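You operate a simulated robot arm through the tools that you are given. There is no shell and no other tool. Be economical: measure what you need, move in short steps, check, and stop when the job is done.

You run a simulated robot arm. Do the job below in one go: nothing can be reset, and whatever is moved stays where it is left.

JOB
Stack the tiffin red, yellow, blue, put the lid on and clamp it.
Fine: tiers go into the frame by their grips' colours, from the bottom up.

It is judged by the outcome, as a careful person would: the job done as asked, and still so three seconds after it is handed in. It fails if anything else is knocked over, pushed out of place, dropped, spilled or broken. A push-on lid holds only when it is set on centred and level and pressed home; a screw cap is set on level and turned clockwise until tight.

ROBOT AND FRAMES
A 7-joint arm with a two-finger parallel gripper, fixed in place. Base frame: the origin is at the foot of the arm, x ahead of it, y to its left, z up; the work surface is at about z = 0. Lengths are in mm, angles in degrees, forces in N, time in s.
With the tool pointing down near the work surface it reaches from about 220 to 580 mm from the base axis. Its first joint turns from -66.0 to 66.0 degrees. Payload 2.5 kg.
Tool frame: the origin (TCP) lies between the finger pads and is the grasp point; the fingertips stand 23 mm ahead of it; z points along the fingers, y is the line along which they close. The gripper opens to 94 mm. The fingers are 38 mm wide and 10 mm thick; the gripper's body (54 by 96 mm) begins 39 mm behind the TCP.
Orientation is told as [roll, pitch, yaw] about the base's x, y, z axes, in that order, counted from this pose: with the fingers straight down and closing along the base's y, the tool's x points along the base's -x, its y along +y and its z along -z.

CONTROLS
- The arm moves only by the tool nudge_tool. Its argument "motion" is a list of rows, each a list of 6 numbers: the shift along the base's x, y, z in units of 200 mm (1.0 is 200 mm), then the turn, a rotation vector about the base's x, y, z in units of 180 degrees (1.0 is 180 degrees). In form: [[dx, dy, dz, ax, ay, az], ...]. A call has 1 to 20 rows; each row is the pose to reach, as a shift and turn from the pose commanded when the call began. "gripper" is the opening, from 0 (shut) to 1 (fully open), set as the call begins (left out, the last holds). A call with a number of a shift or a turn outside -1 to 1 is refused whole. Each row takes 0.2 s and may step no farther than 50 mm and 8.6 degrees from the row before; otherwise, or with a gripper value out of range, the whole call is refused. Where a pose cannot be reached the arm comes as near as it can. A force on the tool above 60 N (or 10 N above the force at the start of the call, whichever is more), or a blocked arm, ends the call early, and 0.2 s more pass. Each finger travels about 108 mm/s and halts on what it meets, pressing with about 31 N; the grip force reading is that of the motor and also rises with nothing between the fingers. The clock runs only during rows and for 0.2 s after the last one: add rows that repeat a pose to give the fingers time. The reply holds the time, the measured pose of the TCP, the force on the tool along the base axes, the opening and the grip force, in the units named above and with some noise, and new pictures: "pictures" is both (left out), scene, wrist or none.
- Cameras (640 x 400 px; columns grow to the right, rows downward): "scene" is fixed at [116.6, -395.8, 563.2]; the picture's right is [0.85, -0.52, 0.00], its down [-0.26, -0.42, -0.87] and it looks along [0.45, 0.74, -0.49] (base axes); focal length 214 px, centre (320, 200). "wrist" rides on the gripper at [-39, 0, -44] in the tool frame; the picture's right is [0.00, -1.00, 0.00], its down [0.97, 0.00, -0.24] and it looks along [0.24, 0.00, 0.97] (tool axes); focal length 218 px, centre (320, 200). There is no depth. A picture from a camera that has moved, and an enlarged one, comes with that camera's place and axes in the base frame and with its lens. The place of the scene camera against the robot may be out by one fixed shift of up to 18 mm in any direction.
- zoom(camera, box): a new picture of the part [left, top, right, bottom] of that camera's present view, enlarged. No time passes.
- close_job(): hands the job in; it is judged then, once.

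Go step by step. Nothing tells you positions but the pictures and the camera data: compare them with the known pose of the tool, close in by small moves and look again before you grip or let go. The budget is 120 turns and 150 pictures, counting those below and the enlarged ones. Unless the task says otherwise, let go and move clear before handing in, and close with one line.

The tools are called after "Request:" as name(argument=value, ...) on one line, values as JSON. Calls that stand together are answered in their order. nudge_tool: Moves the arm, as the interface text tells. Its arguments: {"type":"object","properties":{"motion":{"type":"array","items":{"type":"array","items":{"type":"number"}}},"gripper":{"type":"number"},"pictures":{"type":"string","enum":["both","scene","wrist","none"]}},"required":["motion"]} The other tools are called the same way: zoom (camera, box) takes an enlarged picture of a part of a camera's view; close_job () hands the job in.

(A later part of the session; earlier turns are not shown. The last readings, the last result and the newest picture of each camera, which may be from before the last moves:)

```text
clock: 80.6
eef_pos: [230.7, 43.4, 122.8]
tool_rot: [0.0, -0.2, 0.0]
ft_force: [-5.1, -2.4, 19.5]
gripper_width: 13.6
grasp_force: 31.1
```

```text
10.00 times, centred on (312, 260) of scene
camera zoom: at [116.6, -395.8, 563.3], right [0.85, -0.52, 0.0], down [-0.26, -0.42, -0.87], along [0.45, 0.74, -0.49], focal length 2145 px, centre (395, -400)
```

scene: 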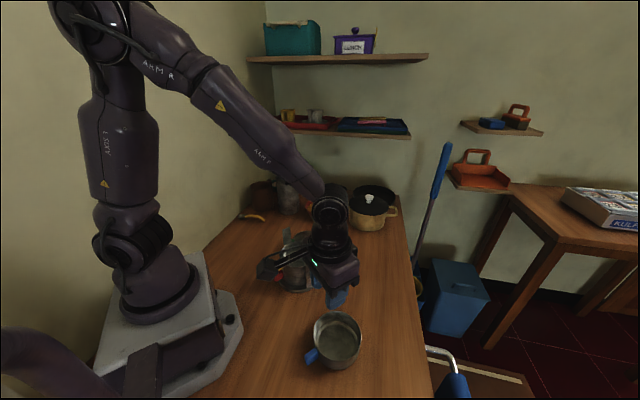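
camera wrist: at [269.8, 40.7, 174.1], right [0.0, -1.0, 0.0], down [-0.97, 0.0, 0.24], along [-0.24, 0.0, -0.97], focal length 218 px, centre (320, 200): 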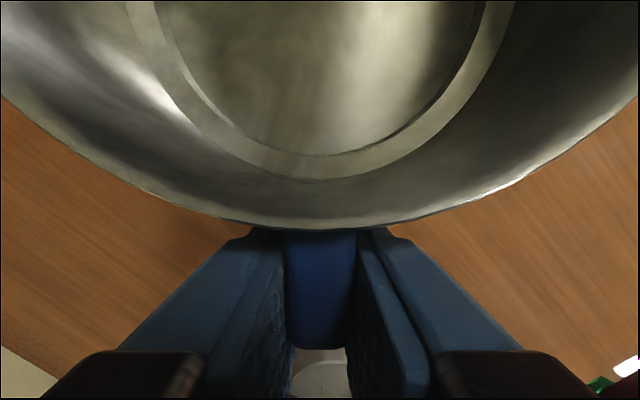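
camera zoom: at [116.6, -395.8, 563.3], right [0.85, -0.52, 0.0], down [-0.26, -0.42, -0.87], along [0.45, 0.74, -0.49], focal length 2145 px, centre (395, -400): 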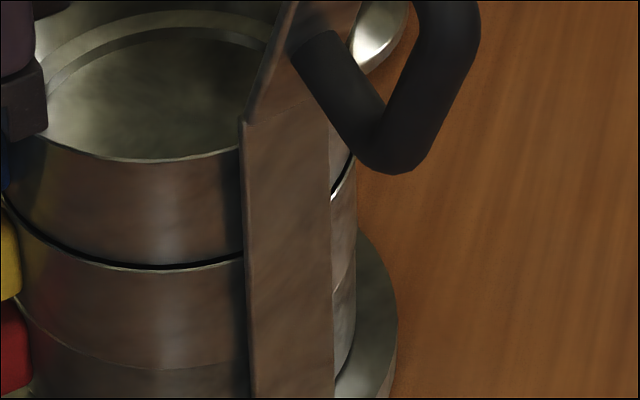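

Request:
nudge_tool(motion=[[0, 0, 0.008, 0, 0, 0], [0.003, -0.005, 0.008, 0, 0, 0], [0.003, -0.005, 0, 0, 0, 0], [0.003, -0.005, -0.004, 0, 0, 0], [0.003, -0.005, -0.004, 0, 0, 0]], pictures="none")

Request:
zoom(camera="scene", box=[300, 240, 325, 280])

```text
clock: 81.8
eef_pos: [231.6, 41.5, 121.1]
tool_rot: [0.1, -0.1, 0.1]
ft_force: [-6.1, -0.2, 24.6]
gripper_width: 13.8
grasp_force: 30.9
```

```text
10.00 times, centred on (312, 260) of scene
camera zoom: at [116.6, -395.8, 563.3], right [0.85, -0.52, 0.0], down [-0.26, -0.42, -0.87], along [0.45, 0.74, -0.49], focal length 2145 px, centre (395, -400)
```

zoom: 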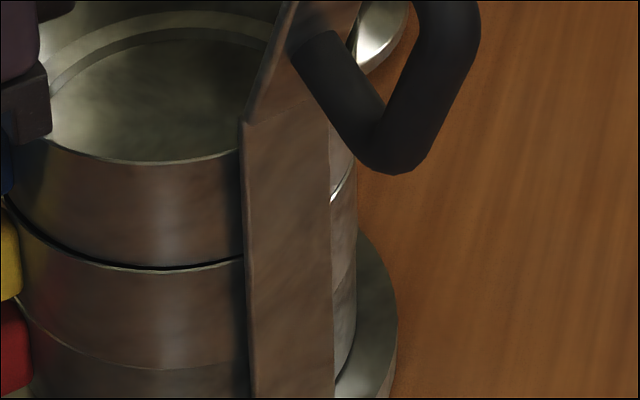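

Request:
nudge_tool(motion=[[0, 0, 0.01, 0, 0, 0], [0.003, 0.008, 0.01, 0, 0, 0], [0.003, 0.008, 0.002, 0, 0, 0], [0.003, 0.008, -0.004, 0, 0, 0], [0.003, 0.008, -0.004, 0, 0, 0]], pictures="wrist")

Request:
zoom(camera="scene", box=[300, 240, 325, 280])

```text
clock: 83.0
eef_pos: [232.2, 43.7, 121.7]
tool_rot: [0.0, -0.1, 0.1]
ft_force: [-8.6, -1.6, 25.8]
gripper_width: 13.6
grasp_force: 31.0
camera wrist: at [271.3, 42.2, 165.7], right [0.0, -1.0, 0.0], down [-0.97, 0.0, 0.24], along [-0.24, 0.0, -0.97], focal length 218 px, centre (320, 200)
```

wrist: 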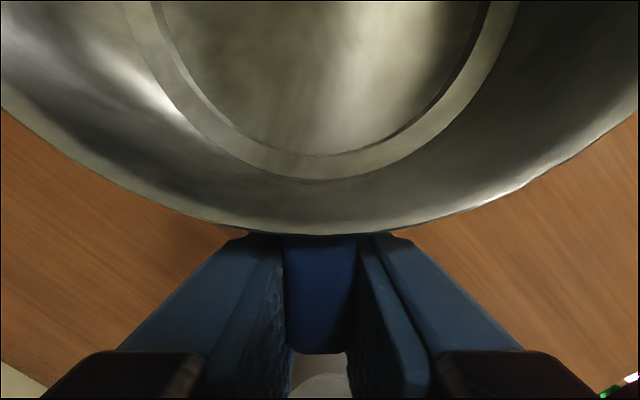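

```text
10.00 times, centred on (312, 260) of scene
camera zoom: at [116.6, -395.8, 563.3], right [0.85, -0.52, 0.0], down [-0.26, -0.42, -0.87], along [0.45, 0.74, -0.49], focal length 2145 px, centre (395, -400)
```

zoom: 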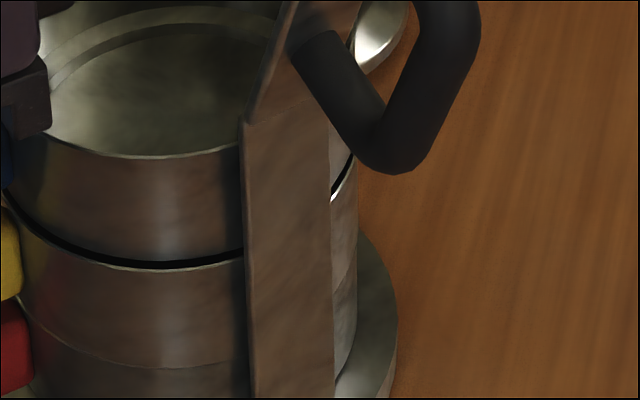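

More +y makes it worse, so I'll go the other way, to yellow's own seating coordinates (231, 40.3).

Request:
nudge_tool(motion=[[0, 0, 0.015, 0, 0, 0], [-0.004, -0.017, 0.018, 0, 0, 0], [-0.004, -0.017, 0.008, 0, 0, 0], [-0.004, -0.017, 0, 0, 0, 0], [-0.004, -0.017, -0.003, 0, 0, 0], [-0.004, -0.017, -0.003, 0, 0, 0]], pictures="none")

Request:
zoom(camera="scene", box=[300, 240, 325, 280])

```text
clock: 84.4
eef_pos: [232.9, 39.8, 121.6]
tool_rot: [0.0, -0.1, 0.0]
ft_force: [-6.2, -0.3, 26.8]
gripper_width: 13.6
grasp_force: 31.2
```

```text
10.00 times, centred on (312, 260) of scene
camera zoom: at [116.6, -395.8, 563.3], right [0.85, -0.52, 0.0], down [-0.26, -0.42, -0.87], along [0.45, 0.74, -0.49], focal length 2145 px, centre (395, -400)
```

zoom: 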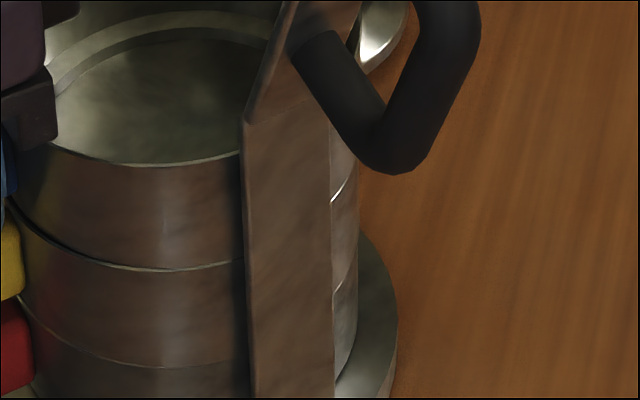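

Nearly closed; only the left edge still shows a gap. I'll shift 1.5 mm in −x.

Request:
nudge_tool(motion=[[0, 0, 0.008, 0, 0, 0], [-0.008, 0, 0.008, 0, 0, 0], [-0.008, 0, 0, 0, 0, 0], [-0.008, 0, -0.002, 0, 0, 0], [-0.008, 0, -0.002, 0, 0, 0]], pictures="none")

Request:
zoom(camera="scene", box=[300, 240, 325, 280])

```text
clock: 85.6
eef_pos: [228.5, 39.7, 120.1]
tool_rot: [0.0, -0.2, 0.0]
ft_force: [-5.6, -1.4, 27.5]
gripper_width: 13.6
grasp_force: 30.9
```

```text
10.00 times, centred on (312, 260) of scene
camera zoom: at [116.6, -395.8, 563.3], right [0.85, -0.52, 0.0], down [-0.26, -0.42, -0.87], along [0.45, 0.74, -0.49], focal length 2145 px, centre (395, -400)
```

zoom: 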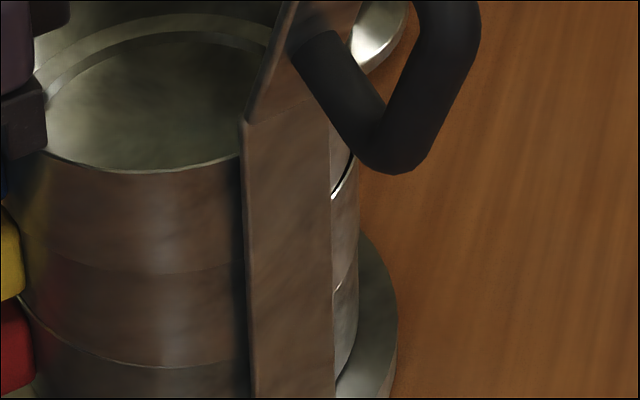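

Request:
nudge_tool(motion=[[0, 0, 0.01, 0, 0, 0], [0.004, 0, 0.012, 0, 0, 0], [0.004, 0, 0.004, 0, 0, 0], [0.004, 0, 0, 0, 0, 0], [0.004, 0, 0, 0, 0, 0]], pictures="none")

Request:
zoom(camera="scene", box=[300, 240, 325, 280])

```text
clock: 86.8
eef_pos: [230.1, 38.8, 119.0]
tool_rot: [-0.1, -0.1, 0.0]
ft_force: [-10.4, -1.1, 29.6]
gripper_width: 13.3
grasp_force: 31.3
```

```text
10.00 times, centred on (312, 260) of scene
camera zoom: at [116.5, -395.8, 563.3], right [0.85, -0.52, 0.0], down [-0.26, -0.42, -0.87], along [0.45, 0.74, -0.49], focal length 2145 px, centre (395, -400)
```

zoom: 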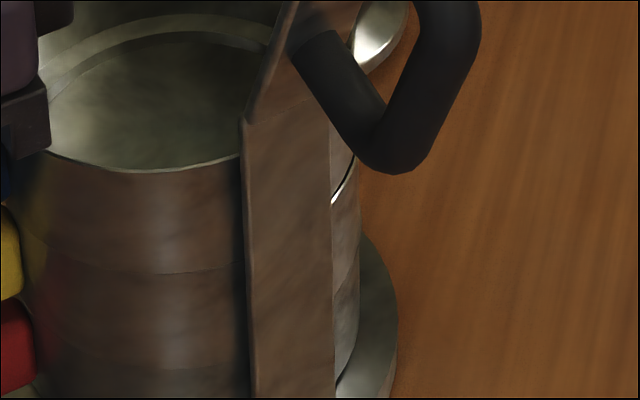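

Left and front are closed; the thin line left at right may just be tilt from pressing on the grip side. I'm releasing to see how it settles.

Request:
nudge_tool(motion=[[0, 0, 0.012, 0, 0, 0], [0, 0, 0.012, 0, 0, 0], [0, 0, 0.012, 0, 0, 0]], gripper=0.4, pictures="none")

Request:
nudge_tool(motion=[[0, 0, 0.2, 0, 0, 0], [0, 0, 0.4, 0, 0, 0], [0.08, 0, 0.6, 0, -0.04, 0], [0.2, 0, 0.75, 0, -0.078, 0], [0.28, 0, 0.85, 0, -0.078, 0], [0.28, 0, 0.85, 0, -0.078, 0], [0.28, 0, 0.85, 0, -0.078, 0]], pictures="none")

Request:
zoom(camera="wrist", box=[208, 120, 432, 260])

Request:
zoom(camera="scene", box=[285, 225, 335, 285])

```text
clock: 87.6
eef_pos: [230.4, 39.2, 121.2]
tool_rot: [0.0, 0.0, -0.1]
ft_force: [-0.2, -1.6, -0.7]
gripper_width: 37.7
grasp_force: 0.1
```

```text
clock: 89.2
eef_pos: [286.7, 40.4, 289.2]
tool_rot: [-0.1, -14.1, 0.0]
ft_force: [0.0, 0.2, -0.2]
gripper_width: 37.6
grasp_force: 0.0
```

```text
2.86 times, centred on (320, 190) of wrist
camera zoom: at [314.7, 39.5, 342.7], right [0.0, -1.0, 0.0], down [-1.0, 0.0, 0.0], along [0.0, 0.0, -1.0], focal length 624 px, centre (320, 229)
```

zoom: 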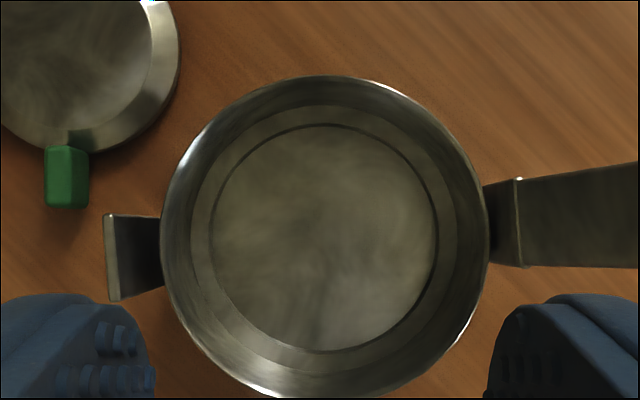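

```text
6.67 times, centred on (310, 255) of scene
camera zoom: at [116.6, -395.8, 563.2], right [0.85, -0.52, 0.0], down [-0.26, -0.42, -0.87], along [0.45, 0.74, -0.49], focal length 1430 px, centre (387, -167)
```

zoom: 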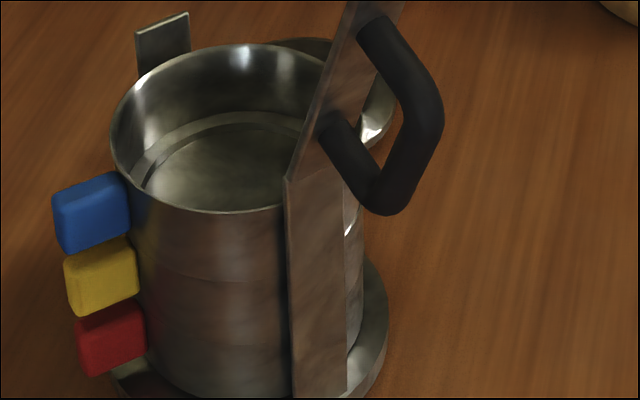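

Request:
zoom(camera="scene", box=[292, 243, 322, 293])

Request:
zoom(camera="wrist", box=[255, 135, 395, 275])

```text
8.00 times, centred on (307, 268) of scene
camera zoom: at [116.6, -395.8, 563.2], right [0.85, -0.52, 0.0], down [-0.26, -0.42, -0.87], along [0.45, 0.74, -0.49], focal length 1716 px, centre (424, -344)
```

zoom: 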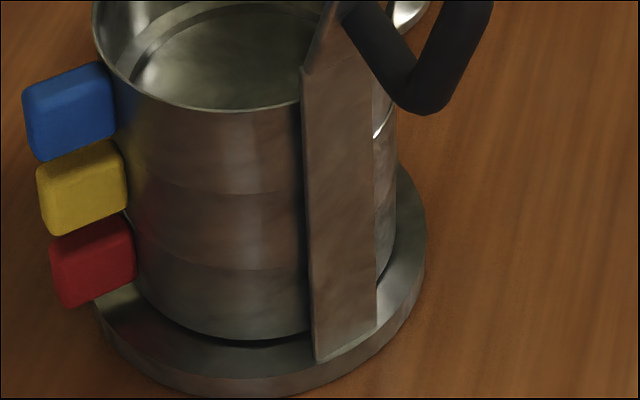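

```text
2.86 times, centred on (325, 205) of wrist
camera zoom: at [314.7, 39.5, 342.7], right [0.0, -1.0, 0.0], down [-1.0, 0.0, 0.0], along [0.0, 0.0, -1.0], focal length 624 px, centre (306, 186)
```

zoom: 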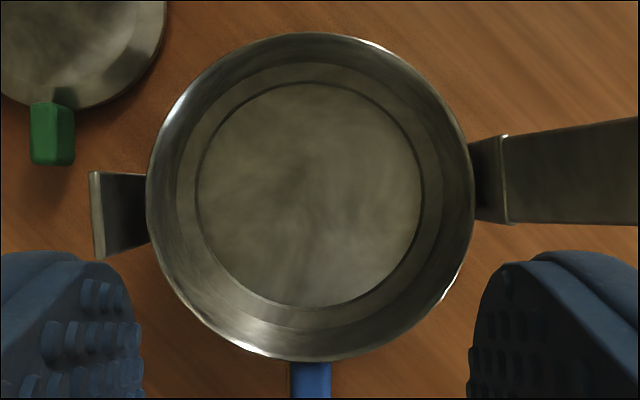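

Request:
zoom(camera="scene", box=[300, 270, 325, 295])

Request:
zoom(camera="scene", box=[330, 250, 350, 270])

```text
16.00 times, centred on (312, 282) of scene
camera zoom: at [116.6, -395.8, 563.2], right [0.85, -0.52, 0.0], down [-0.26, -0.42, -0.87], along [0.45, 0.74, -0.49], focal length 3432 px, centre (440, -1120)
```

zoom: 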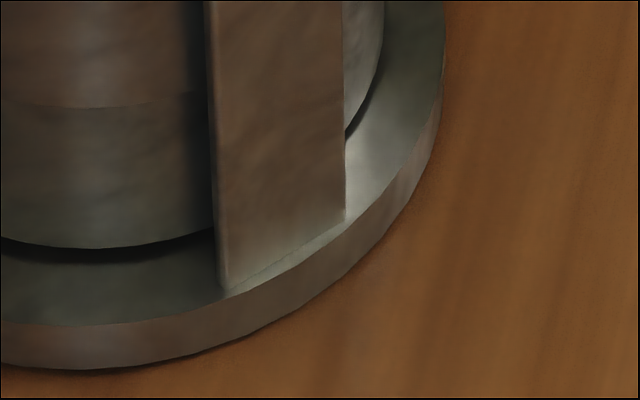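

```text
16.00 times, centred on (340, 260) of scene
camera zoom: at [116.6, -395.8, 563.2], right [0.85, -0.52, 0.0], down [-0.26, -0.42, -0.87], along [0.45, 0.74, -0.49], focal length 3432 px, centre (0, -760)
```

zoom: 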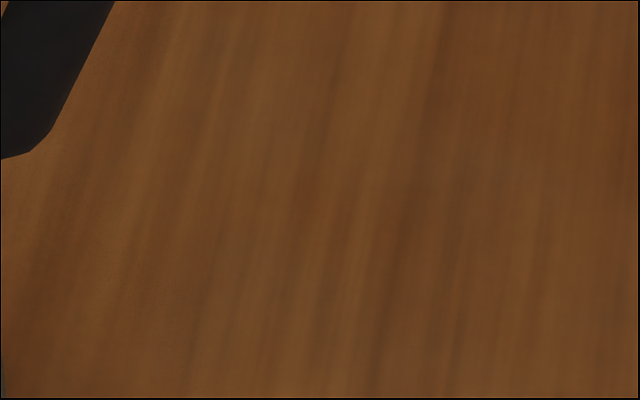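

All three tiers are stacked and level: red, yellow, blue from the bottom. Next is the lid; I'll look straight down on it.

Request:
nudge_tool(motion=[[0.05, 0.2, 0, 0, 0, 0], [0.15, 0.4, 0, 0, 0, 0], [0.25, 0.6, 0, 0, 0, 0], [0.3, 0.66, -0.15, 0, 0, 0], [0.3, 0.66, -0.3, 0, 0, 0], [0.3, 0.66, -0.3, 0, 0, 0]], pictures="none")

Request:
zoom(camera="wrist", box=[208, 110, 432, 250])

```text
clock: 90.6
eef_pos: [347.0, 171.8, 229.3]
tool_rot: [0.0, -14.1, 0.0]
ft_force: [0.3, 0.6, -0.1]
gripper_width: 37.4
grasp_force: 0.0
```

```text
2.86 times, centred on (320, 180) of wrist
camera zoom: at [374.1, 171.7, 282.0], right [0.0, -1.0, 0.0], down [-1.0, 0.0, 0.0], along [0.0, 0.0, -1.0], focal length 624 px, centre (320, 257)
```

zoom: 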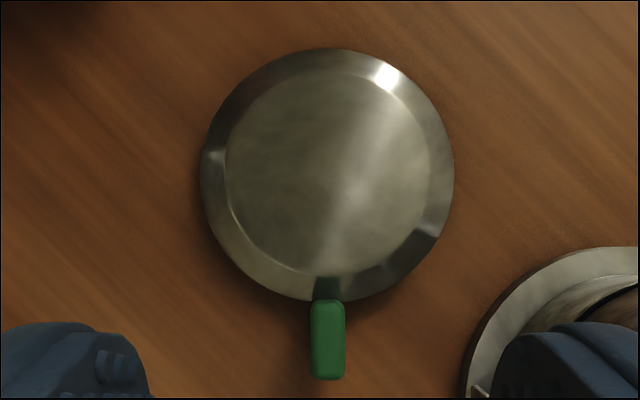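

Lid centre is (410, 168.6), with its grip along y 168.4 and x 322–354. I'm lowering to just above it for a check.

Request:
nudge_tool(motion=[[-0.03, -0.01, -0.15, 0, 0.039, 0], [-0.07, -0.017, -0.35, 0, 0.078, 0], [-0.075, -0.017, -0.55, 0, 0.078, 0], [-0.075, -0.017, -0.75, 0, 0.078, 0], [-0.075, -0.017, -0.92, 0, 0.078, 0], [-0.075, -0.017, -0.92, 0, 0.078, 0]], gripper=0.5)

Request:
zoom(camera="scene", box=[270, 190, 350, 270])

```text
clock: 92.0
eef_pos: [330.8, 166.0, 44.2]
tool_rot: [0.0, 0.0, 0.0]
ft_force: [-0.2, 0.0, 0.4]
gripper_width: 46.9
grasp_force: 0.0
camera wrist: at [370.2, 165.0, 89.9], right [0.0, -1.0, 0.0], down [-0.97, 0.0, 0.24], along [-0.24, 0.0, -0.97], focal length 218 px, centre (320, 200)
```

scene: 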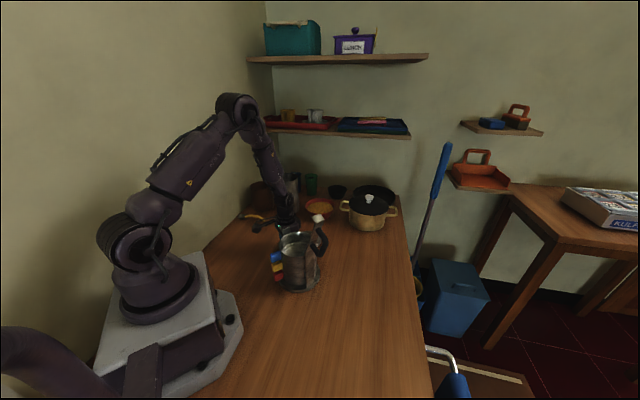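
wrist: 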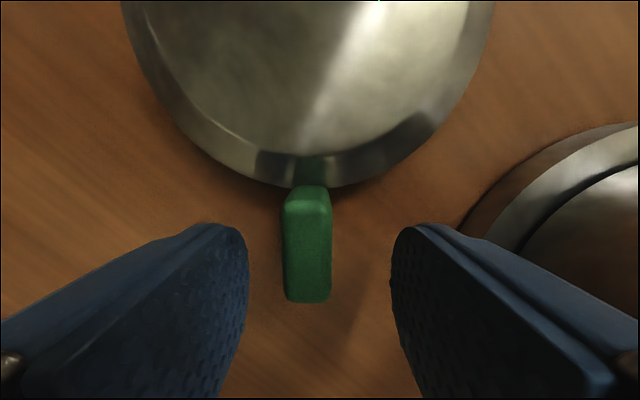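

```text
5.00 times, centred on (310, 230) of scene
camera zoom: at [116.6, -395.7, 563.2], right [0.85, -0.52, 0.0], down [-0.26, -0.42, -0.87], along [0.45, 0.74, -0.49], focal length 1072 px, centre (370, 50)
```

zoom: 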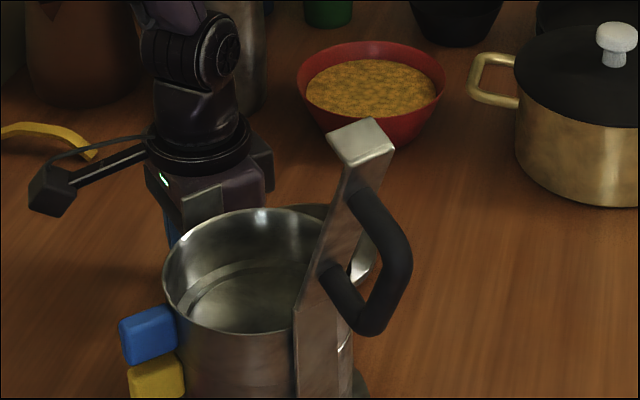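

Request:
nudge_tool(motion=[[0.003, 0.017, -0.02, 0, 0, 0], [0.003, 0.017, -0.077, 0, 0, 0], [0.003, 0.017, -0.077, 0, 0, 0]], pictures="wrist")

```text
clock: 92.8
eef_pos: [332.3, 168.5, 31.2]
tool_rot: [-0.1, 0.0, 0.0]
ft_force: [-0.7, 0.5, -0.2]
gripper_width: 47.1
grasp_force: 0.0
camera wrist: at [371.3, 167.7, 75.5], right [0.0, -1.0, 0.0], down [-0.97, 0.0, 0.24], along [-0.24, 0.0, -0.97], focal length 218 px, centre (320, 200)
```

wrist: 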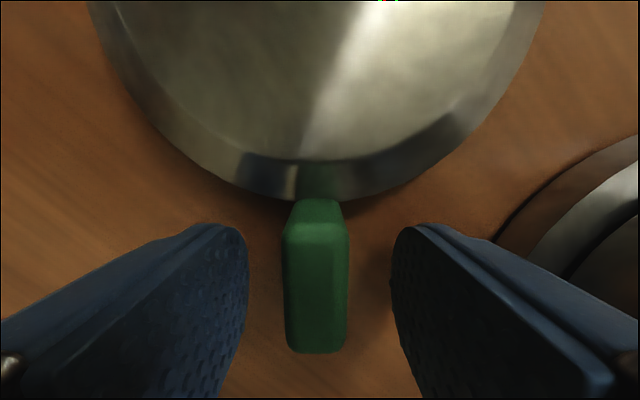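

Request:
nudge_tool(motion=[[0, 0.003, -0.018, 0, 0, 0], [0, 0.003, -0.018, 0, 0, 0]], pictures="none")

Request:
nudge_tool(motion=[[0, 0, 0, 0, 0, 0], [0, 0, 0, 0, 0, 0], [0, 0, 0, 0, 0, 0], [0, 0, 0.05, 0, 0, 0], [0, 0, 0.2, 0, 0, 0], [0, 0, 0.2, 0, 0, 0]], gripper=0, pictures="wrist")

Request:
zoom(camera="scene", box=[270, 190, 350, 270])

```text
clock: 93.4
eef_pos: [331.8, 169.6, 28.7]
tool_rot: [0.0, 0.0, 0.0]
ft_force: [0.0, -0.6, 0.0]
gripper_width: 46.7
grasp_force: 0.0
```

```text
clock: 94.8
eef_pos: [330.9, 170.8, 69.9]
tool_rot: [0.0, 0.0, 0.1]
ft_force: [0.5, 0.6, -0.1]
gripper_width: 13.7
grasp_force: 30.9
camera wrist: at [371.2, 170.4, 112.8], right [0.0, -1.0, 0.0], down [-0.97, 0.0, 0.24], along [-0.24, 0.0, -0.97], focal length 218 px, centre (320, 200)
```

wrist: 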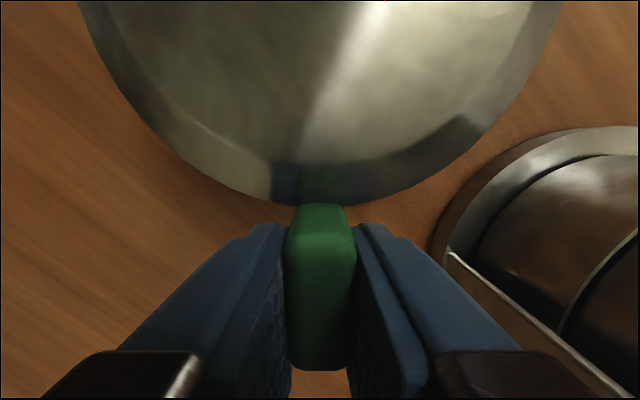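

```text
5.00 times, centred on (310, 230) of scene
camera zoom: at [116.6, -395.8, 563.2], right [0.85, -0.52, 0.0], down [-0.26, -0.42, -0.87], along [0.45, 0.74, -0.49], focal length 1072 px, centre (370, 50)
```

zoom: 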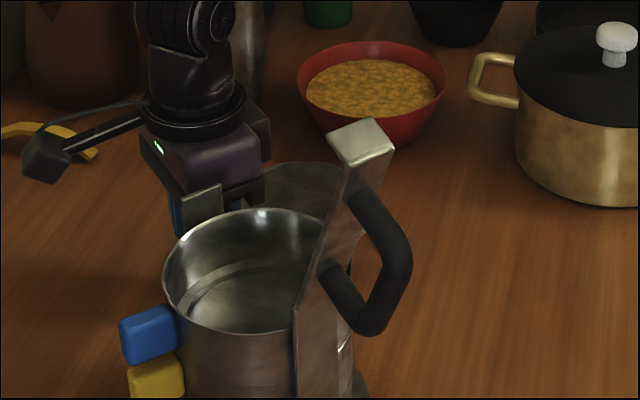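

The lid is held squarely. I'm lifting it and carrying it over the stack.

Request:
nudge_tool(motion=[[0, 0, 0.2, 0, 0, 0], [0, 0, 0.4, 0, 0, 0], [0, 0, 0.6, 0, 0, 0], [0, 0, 0.83, 0, 0, 0], [-0.12, -0.16, 0.83, 0, 0, 0], [-0.24, -0.33, 0.83, 0, 0, 0], [-0.36, -0.5, 0.83, 0, 0, 0], [-0.48, -0.655, 0.83, 0, 0, 0], [-0.49, -0.655, 0.83, 0, 0, 0], [-0.49, -0.655, 0.83, 0, 0, 0]], pictures="wrist")

Request:
zoom(camera="scene", box=[240, 180, 350, 290])

```text
clock: 97.0
eef_pos: [231.6, 40.2, 234.0]
tool_rot: [0.0, 0.0, 0.0]
ft_force: [0.1, -0.1, -0.8]
gripper_width: 13.6
grasp_force: 30.7
camera wrist: at [272.3, 39.1, 279.3], right [0.0, -1.0, 0.0], down [-0.97, 0.0, 0.24], along [-0.24, 0.0, -0.97], focal length 218 px, centre (320, 200)
```

wrist: 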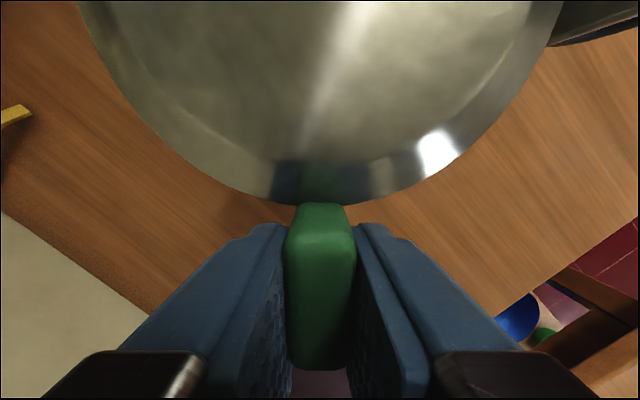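

```text
3.64 times, centred on (295, 235) of scene
camera zoom: at [116.6, -395.8, 563.2], right [0.85, -0.52, 0.0], down [-0.26, -0.42, -0.87], along [0.45, 0.74, -0.49], focal length 780 px, centre (411, 73)
```

zoom: 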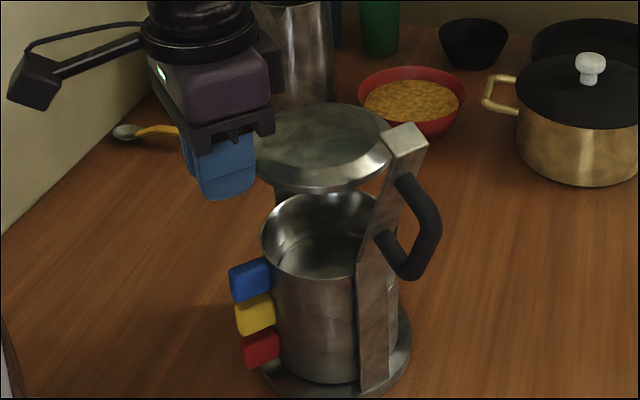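

Request:
nudge_tool(motion=[[0.002, -0.005, -0.1, 0, 0, 0], [0.002, -0.005, -0.22, 0, 0, 0], [0.002, -0.005, -0.31, 0, 0, 0], [0.002, -0.005, -0.31, 0, 0, 0], [0.002, -0.005, -0.31, 0, 0, 0]], pictures="none")

Request:
zoom(camera="scene", box=[285, 215, 335, 265])

```text
clock: 98.2
eef_pos: [231.9, 38.7, 172.2]
tool_rot: [0.1, 0.0, 0.0]
ft_force: [-0.3, 0.2, -1.5]
gripper_width: 13.7
grasp_force: 30.8
```

```text
8.00 times, centred on (310, 240) of scene
camera zoom: at [116.6, -395.8, 563.2], right [0.85, -0.52, 0.0], down [-0.26, -0.42, -0.87], along [0.45, 0.74, -0.49], focal length 1716 px, centre (400, -120)
```

zoom: 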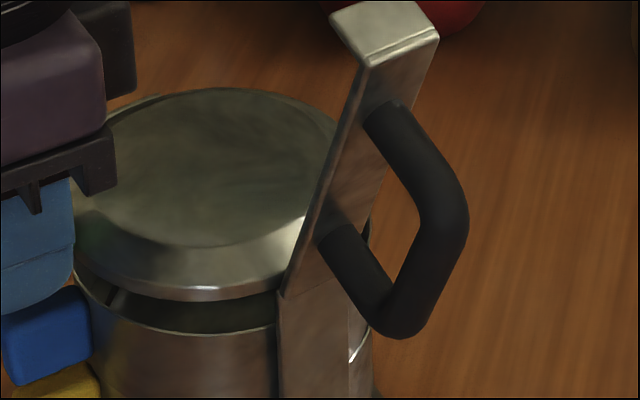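

Request:
nudge_tool(motion=[[0.002, 0, -0.02, 0, 0, 0], [0.002, 0, -0.035, 0, 0, 0], [0.002, 0, -0.035, 0, 0, 0]], pictures="wrist")

Request:
zoom(camera="scene", box=[288, 225, 328, 275])

```text
clock: 99.0
eef_pos: [233.6, 40.0, 164.0]
tool_rot: [0.0, 0.0, 0.0]
ft_force: [-0.4, 0.6, -1.0]
gripper_width: 13.6
grasp_force: 31.1
camera wrist: at [272.3, 38.6, 209.5], right [0.0, -1.0, 0.0], down [-0.97, 0.0, 0.24], along [-0.24, 0.0, -0.97], focal length 218 px, centre (320, 200)
```

wrist: 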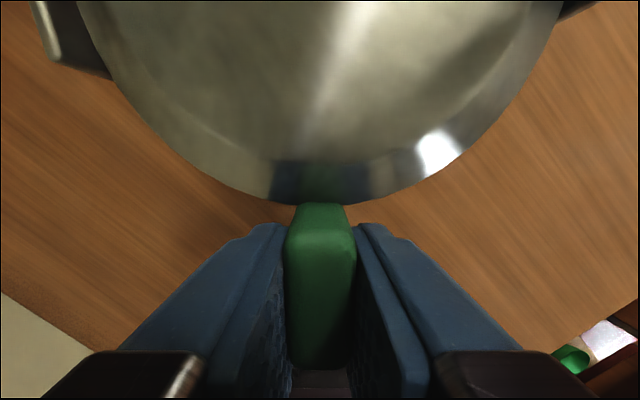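

```text
8.00 times, centred on (308, 250) of scene
camera zoom: at [116.6, -395.8, 563.2], right [0.85, -0.52, 0.0], down [-0.26, -0.42, -0.87], along [0.45, 0.74, -0.49], focal length 1716 px, centre (416, -200)
```

zoom: 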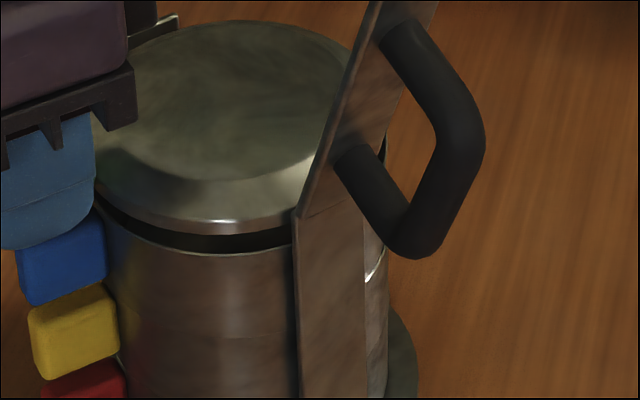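

Edges agree; I'm lowering in small steps.

Request:
nudge_tool(motion=[[0, 0, -0.01, 0, 0, 0], [0, 0, -0.018, 0, 0, 0], [0, 0, -0.018, 0, 0, 0]], pictures="none")

Request:
zoom(camera="scene", box=[288, 225, 328, 275])

```text
clock: 99.8
eef_pos: [234.0, 39.9, 162.3]
tool_rot: [0.0, 0.0, 0.1]
ft_force: [-0.5, -0.6, -1.0]
gripper_width: 13.0
grasp_force: 31.1
```

```text
8.00 times, centred on (308, 250) of scene
camera zoom: at [116.6, -395.8, 563.2], right [0.85, -0.52, 0.0], down [-0.26, -0.42, -0.87], along [0.45, 0.74, -0.49], focal length 1716 px, centre (416, -200)
```

zoom: 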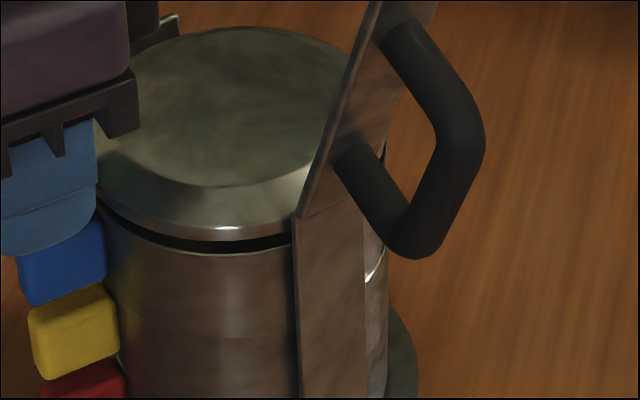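

Request:
nudge_tool(motion=[[-0.003, -0.002, -0.012, 0, 0, 0], [-0.003, -0.002, -0.012, 0, 0, 0]], pictures="none")

Request:
nudge_tool(motion=[[0, 0, -0.01, 0, 0, 0], [0, 0, -0.01, 0, 0, 0]], pictures="none")

Request:
zoom(camera="scene", box=[288, 225, 328, 275])

```text
clock: 100.4
eef_pos: [233.6, 39.4, 160.3]
tool_rot: [0.0, 0.1, 0.0]
ft_force: [-0.9, -0.5, -0.8]
gripper_width: 13.2
grasp_force: 31.3
```

```text
clock: 101.0
eef_pos: [235.1, 39.6, 157.9]
tool_rot: [0.0, 0.0, 0.1]
ft_force: [-0.1, -0.9, -0.7]
gripper_width: 13.5
grasp_force: 31.1
```

```text
8.00 times, centred on (308, 250) of scene
camera zoom: at [116.6, -395.8, 563.2], right [0.85, -0.52, 0.0], down [-0.26, -0.42, -0.87], along [0.45, 0.74, -0.49], focal length 1716 px, centre (416, -200)
```

zoom: 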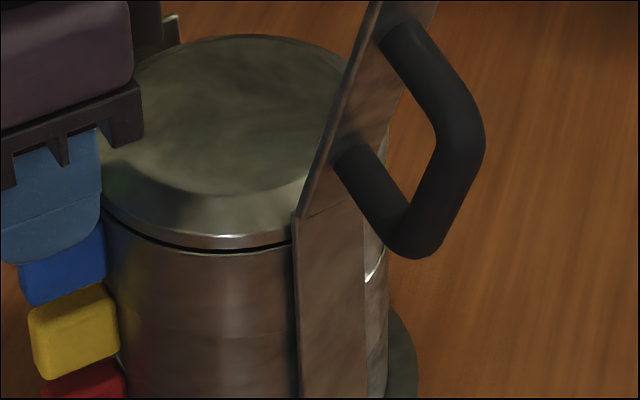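

Request:
nudge_tool(motion=[[-0.006, -0.002, 0, 0, 0, 0], [-0.006, -0.002, -0.008, 0, 0, 0], [-0.006, -0.002, -0.008, 0, 0, 0]], pictures="none")

Request:
nudge_tool(motion=[[0, 0, -0.008, 0, 0, 0], [0, 0, -0.008, 0, 0, 0]], pictures="wrist")

Request:
zoom(camera="scene", box=[288, 225, 328, 275])

```text
clock: 101.8
eef_pos: [232.9, 40.6, 156.6]
tool_rot: [0.0, 0.0, 0.0]
ft_force: [-0.1, 0.6, -1.0]
gripper_width: 13.7
grasp_force: 30.8
```

```text
clock: 102.4
eef_pos: [234.3, 39.8, 156.1]
tool_rot: [-0.1, -0.1, 0.0]
ft_force: [-9.3, -1.5, 23.3]
gripper_width: 13.7
grasp_force: 30.9
camera wrist: at [273.1, 38.8, 199.7], right [0.0, -1.0, 0.0], down [-0.97, 0.0, 0.24], along [-0.24, 0.0, -0.97], focal length 218 px, centre (320, 200)
```

wrist: 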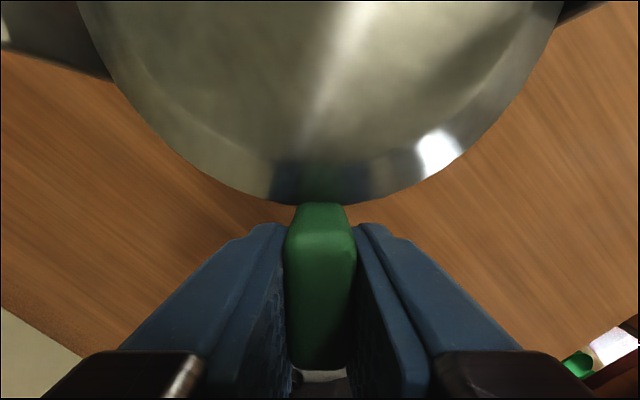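

```text
8.00 times, centred on (308, 250) of scene
camera zoom: at [116.5, -395.8, 563.3], right [0.85, -0.52, 0.0], down [-0.26, -0.42, -0.87], along [0.45, 0.74, -0.49], focal length 1716 px, centre (416, -200)
```

zoom: 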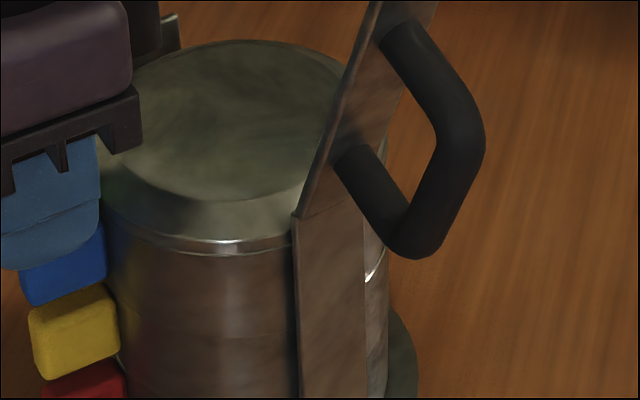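

The lid is down and looks flush. I'm releasing and checking from above.

Request:
nudge_tool(motion=[[0, 0, 0.01, 0, 0, 0], [0, 0, 0.01, 0, 0, 0], [0, 0, 0.01, 0, 0, 0]], gripper=0.4, pictures="none")

Request:
nudge_tool(motion=[[0, 0, 0.2, 0, 0, 0], [0.05, 0, 0.4, 0, -0.04, 0], [0.15, 0, 0.6, 0, -0.078, 0], [0.28, 0, 0.75, 0, -0.078, 0], [0.28, 0, 0.75, 0, -0.078, 0], [0.28, 0, 0.75, 0, -0.078, 0]], pictures="none")

Request:
zoom(camera="wrist", box=[208, 130, 432, 270])

Request:
zoom(camera="scene", box=[280, 220, 335, 285])

```text
clock: 103.2
eef_pos: [234.2, 38.2, 155.6]
tool_rot: [0.0, -0.1, 0.0]
ft_force: [-0.4, -0.5, -0.3]
gripper_width: 37.9
grasp_force: 0.0
```

```text
clock: 104.6
eef_pos: [288.8, 37.3, 307.6]
tool_rot: [0.0, -14.1, 0.0]
ft_force: [0.1, 0.8, 0.2]
gripper_width: 37.3
grasp_force: 0.1
```

```text
2.86 times, centred on (320, 200) of wrist
camera zoom: at [315.5, 36.6, 360.5], right [0.0, -1.0, 0.0], down [-1.0, 0.0, 0.0], along [0.0, 0.0, -1.0], focal length 624 px, centre (320, 200)
```

zoom: 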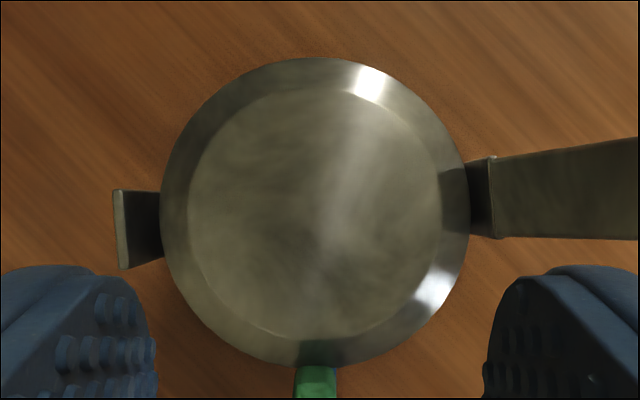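

```text
6.15 times, centred on (308, 252) of scene
camera zoom: at [116.6, -395.8, 563.2], right [0.85, -0.52, 0.0], down [-0.26, -0.42, -0.87], along [0.45, 0.74, -0.49], focal length 1320 px, centre (397, -123)
```

zoom: 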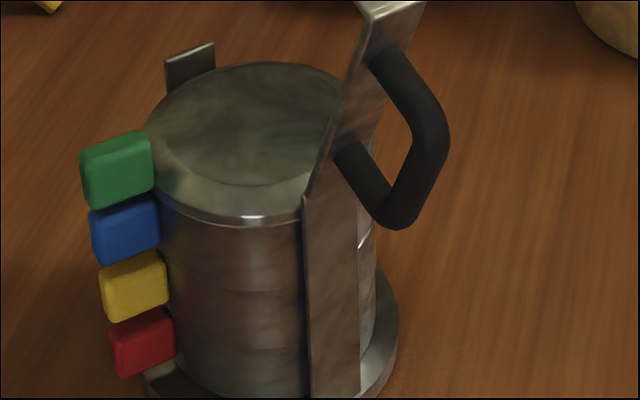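

The lid is centred on the stack and level. I'll press it home at its centre with closed fingers.

Request:
nudge_tool(motion=[[0.05, 0.003, 0, 0, 0.039, 0], [0.11, 0.006, 0, 0, 0.078, 0], [0.11, 0.006, -0.2, 0, 0.078, 0], [0.11, 0.006, -0.4, 0, 0.078, 0], [0.11, 0.006, -0.58, 0, 0.078, 0], [0.11, 0.006, -0.58, 0, 0.078, 0]], gripper=0, pictures="none")

Request:
nudge_tool(motion=[[0, 0, -0.02, 0, 0, 0], [0, 0, -0.04, 0, 0, 0], [0, 0, -0.06, 0, 0, 0], [0, 0, -0.08, 0, 0, 0], [0, 0, -0.09, 0, 0, 0]])

```text
clock: 106.0
eef_pos: [313.1, 41.4, 191.8]
tool_rot: [0.0, 0.0, 0.0]
ft_force: [-1.1, 0.4, 0.2]
gripper_width: 0.0
grasp_force: 30.4
```

```text
clock: 107.2
eef_pos: [311.9, 39.0, 173.6]
tool_rot: [0.0, 0.0, 0.0]
ft_force: [0.5, 0.2, 0.4]
gripper_width: 0.2
grasp_force: 30.8
camera wrist: at [349.7, 39.0, 217.5], right [0.0, -1.0, 0.0], down [-0.97, 0.0, 0.24], along [-0.24, 0.0, -0.97], focal length 218 px, centre (320, 200)
```

scene: 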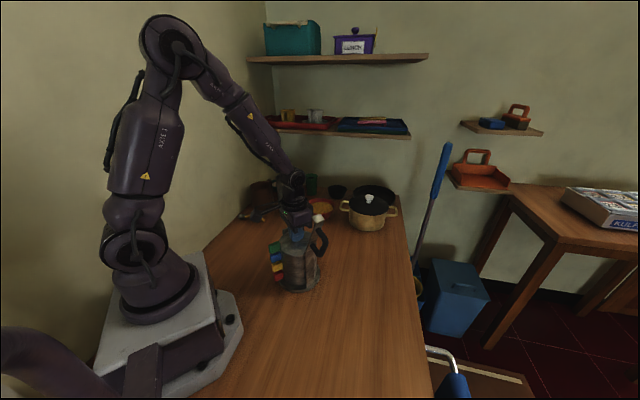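
wrist: 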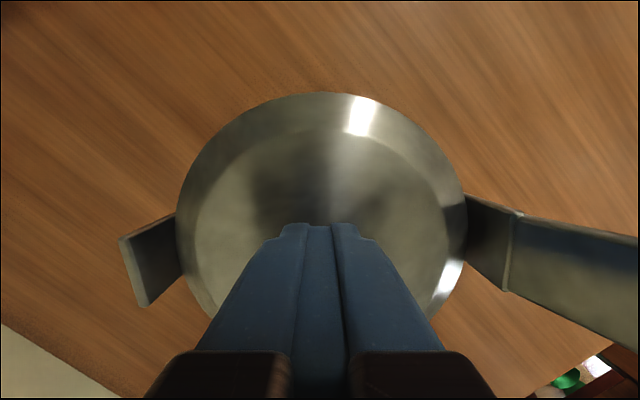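

Request:
nudge_tool(motion=[[0, 0, -0.015, 0, 0, 0], [0, 0, -0.025, 0, 0, 0], [0, 0, -0.025, 0, 0, 0]], pictures="none")

Request:
nudge_tool(motion=[[0, 0, -0.01, 0, 0, 0], [0, 0, -0.02, 0, 0, 0], [0, 0, -0.02, 0, 0, 0]], pictures="none")

```text
clock: 107.8
eef_pos: [312.0, 39.6, 171.8]
tool_rot: [0.1, -0.2, 0.0]
ft_force: [-4.2, -1.9, 15.9]
gripper_width: 0.0
grasp_force: 30.4
stopped in row 2: the force on the tool passed its limit (the readings are from after the stop); the commanded pose is now the measured one
```

```text
clock: 108.2
eef_pos: [312.5, 40.3, 171.9]
tool_rot: [0.0, -0.1, 0.1]
ft_force: [-3.9, -0.6, 14.5]
gripper_width: 0.2
grasp_force: 30.8
stopped in row 2: the force on the tool passed its limit (the readings are from after the stop); the commanded pose is now the measured one
```

The lid has been pressed twice to over 60 N. Now the clamp: I'll go over its tip with closed fingers and come down on its outer side, above the handle.

Request:
nudge_tool(motion=[[0, 0, 0.15, 0, 0, 0], [0, 0, 0.35, 0, 0, 0], [0, 0, 0.6, 0, 0, 0], [0.02, 0, 0.84, 0, 0, 0], [0.045, -0.2, 0.84, 0, 0, 0], [0.045, -0.4, 0.84, 0, 0, 0], [0.045, -0.6, 0.84, 0, 0, 0], [0.045, -0.75, 0.84, 0, 0, 0], [0.045, -0.75, 0.84, 0, 0, 0]])

Request:
zoom(camera="scene", box=[270, 160, 370, 290])

```text
clock: 110.2
eef_pos: [322.2, -111.5, 340.3]
tool_rot: [0.0, 0.0, 0.1]
ft_force: [0.1, -0.5, 0.3]
gripper_width: 0.1
grasp_force: 31.3
camera wrist: at [361.4, -112.2, 384.0], right [0.0, -1.0, 0.0], down [-0.97, 0.0, 0.24], along [-0.24, 0.0, -0.97], focal length 218 px, centre (320, 200)
```

scene: 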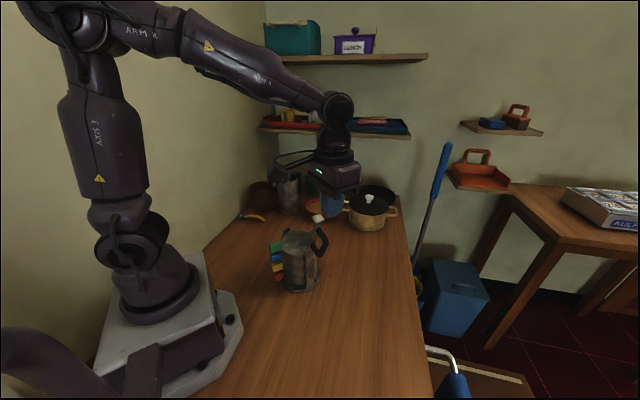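
wrist: 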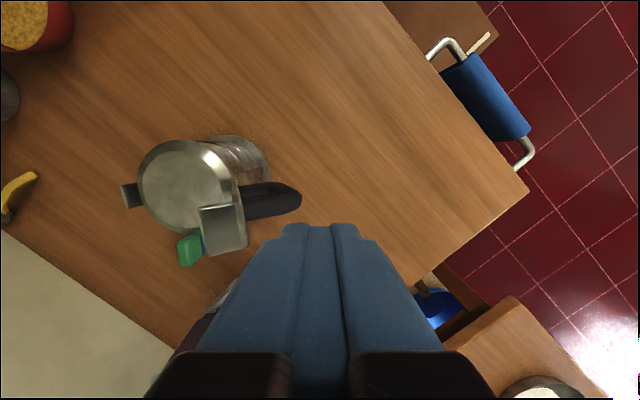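

```text
3.08 times, centred on (320, 225) of scene
camera zoom: at [116.6, -395.8, 563.2], right [0.85, -0.52, 0.0], down [-0.26, -0.42, -0.87], along [0.45, 0.74, -0.49], focal length 660 px, centre (320, 123)
```

zoom: 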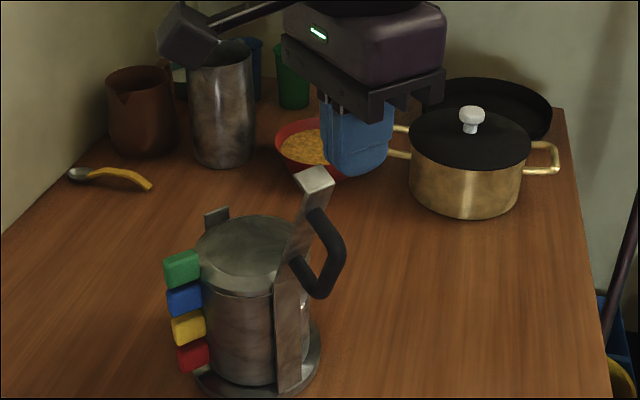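

The clamp tip is at about (321, −70, 283). I'm lowering the fingers on its outer side to tip height z 264, then pushing gently in +y.

Request:
nudge_tool(motion=[[0, 0, -0.15, 0, 0, 0], [0, 0, -0.265, 0, 0, 0], [0, 0, -0.265, 0, 0, 0]], pictures="none")

Request:
zoom(camera="scene", box=[280, 180, 350, 290])

Request:
zoom(camera="wrist", box=[100, 100, 400, 300])

```text
clock: 111.0
eef_pos: [324.8, -112.6, 287.7]
tool_rot: [0.0, -0.1, -0.1]
ft_force: [0.8, 0.0, 0.3]
gripper_width: 0.2
grasp_force: 31.2
```

```text
3.64 times, centred on (315, 235) of scene
camera zoom: at [116.6, -395.8, 563.2], right [0.85, -0.52, 0.0], down [-0.26, -0.42, -0.87], along [0.45, 0.74, -0.49], focal length 780 px, centre (338, 73)
```

zoom: 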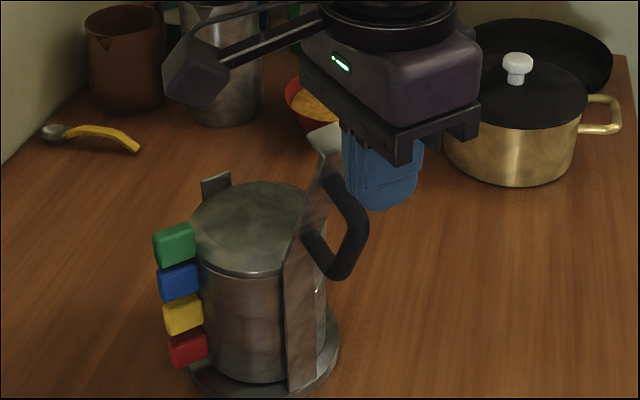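

```text
2.00 times, centred on (250, 200) of wrist
camera zoom: at [363.2, -113.2, 332.5], right [0.0, -1.0, 0.0], down [-0.97, 0.0, 0.24], along [-0.24, 0.0, -0.97], focal length 436 px, centre (460, 200)
```

zoom: 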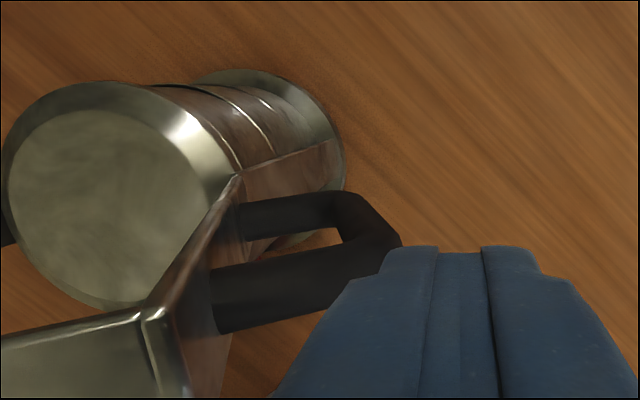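

Request:
zoom(camera="wrist", box=[165, 125, 275, 195])

Request:
zoom(camera="scene", box=[302, 245, 332, 290])

```text
5.71 times, centred on (220, 160) of wrist
camera zoom: at [363.2, -113.2, 332.5], right [0.0, -1.0, 0.0], down [-0.97, 0.0, 0.24], along [-0.24, 0.0, -0.97], focal length 1247 px, centre (891, 429)
```

zoom: 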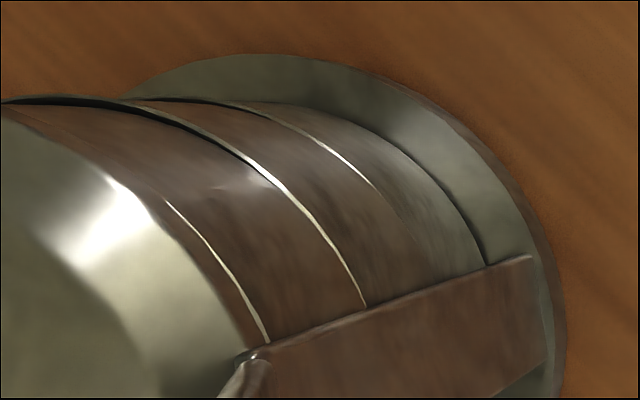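

```text
8.89 times, centred on (317, 268) of scene
camera zoom: at [116.6, -395.8, 563.2], right [0.85, -0.52, 0.0], down [-0.26, -0.42, -0.87], along [0.45, 0.74, -0.49], focal length 1906 px, centre (347, -400)
```

zoom: 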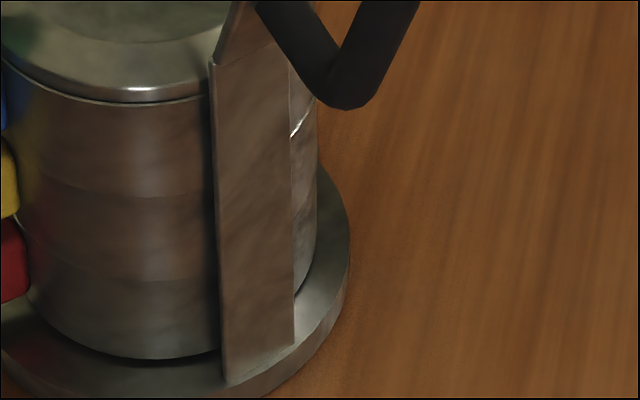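

From this side I can see a gap between blue and yellow towards +x/+y, so blue isn't fully seated. Before clamping I'll look from the +x side.

Request:
nudge_tool(motion=[[0.1, 0, 0.15, 0, 0, 0], [0.3, 0.05, 0.25, 0, 0, 0], [0.5, 0.12, 0.25, 0, 0.03, 0], [0.6, 0.32, 0.2, 0, 0.06, 0], [0.6, 0.54, 0.1, 0, 0.1, 0], [0.6, 0.75, 0, 0, 0.13, 0], [0.6, 0.76, -0.15, 0, 0.16, 0], [0.6, 0.76, -0.3, 0, 0.18, 0], [0.6, 0.76, -0.3, 0, 0.18, 0]], pictures="wrist")

```text
clock: 113.0
eef_pos: [443.6, 43.6, 226.4]
tool_rot: [-0.1, 32.3, 0.1]
ft_force: [0.0, 1.3, -0.4]
gripper_width: 0.1
grasp_force: 31.1
camera wrist: at [498.7, 42.6, 242.9], right [0.0, -1.0, 0.0], down [-0.69, 0.0, 0.72], along [-0.72, 0.0, -0.69], focal length 218 px, centre (320, 200)
```

wrist: 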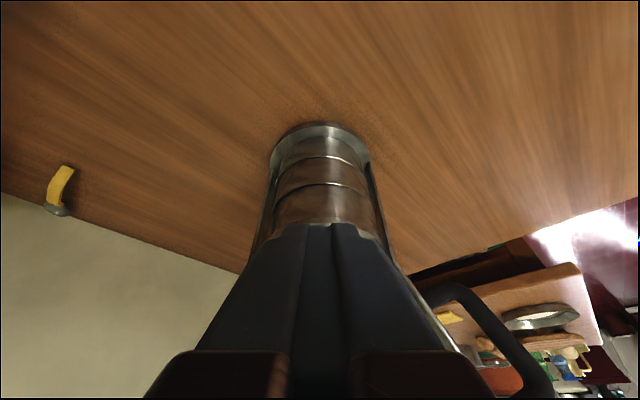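

Request:
zoom(camera="wrist", box=[255, 110, 385, 240])

```text
3.08 times, centred on (320, 175) of wrist
camera zoom: at [498.7, 42.6, 242.9], right [0.0, -1.0, 0.0], down [-0.69, 0.0, 0.72], along [-0.72, 0.0, -0.69], focal length 672 px, centre (320, 277)
```

zoom: 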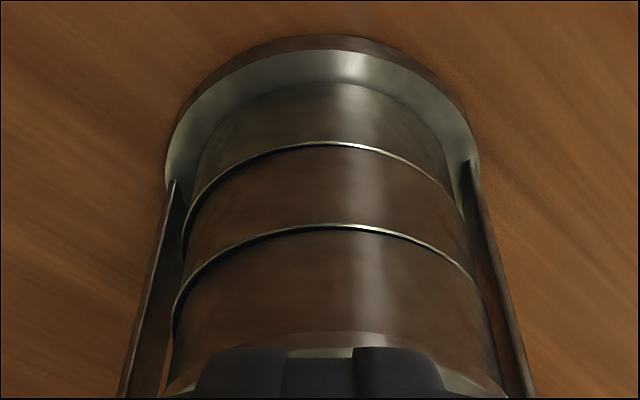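

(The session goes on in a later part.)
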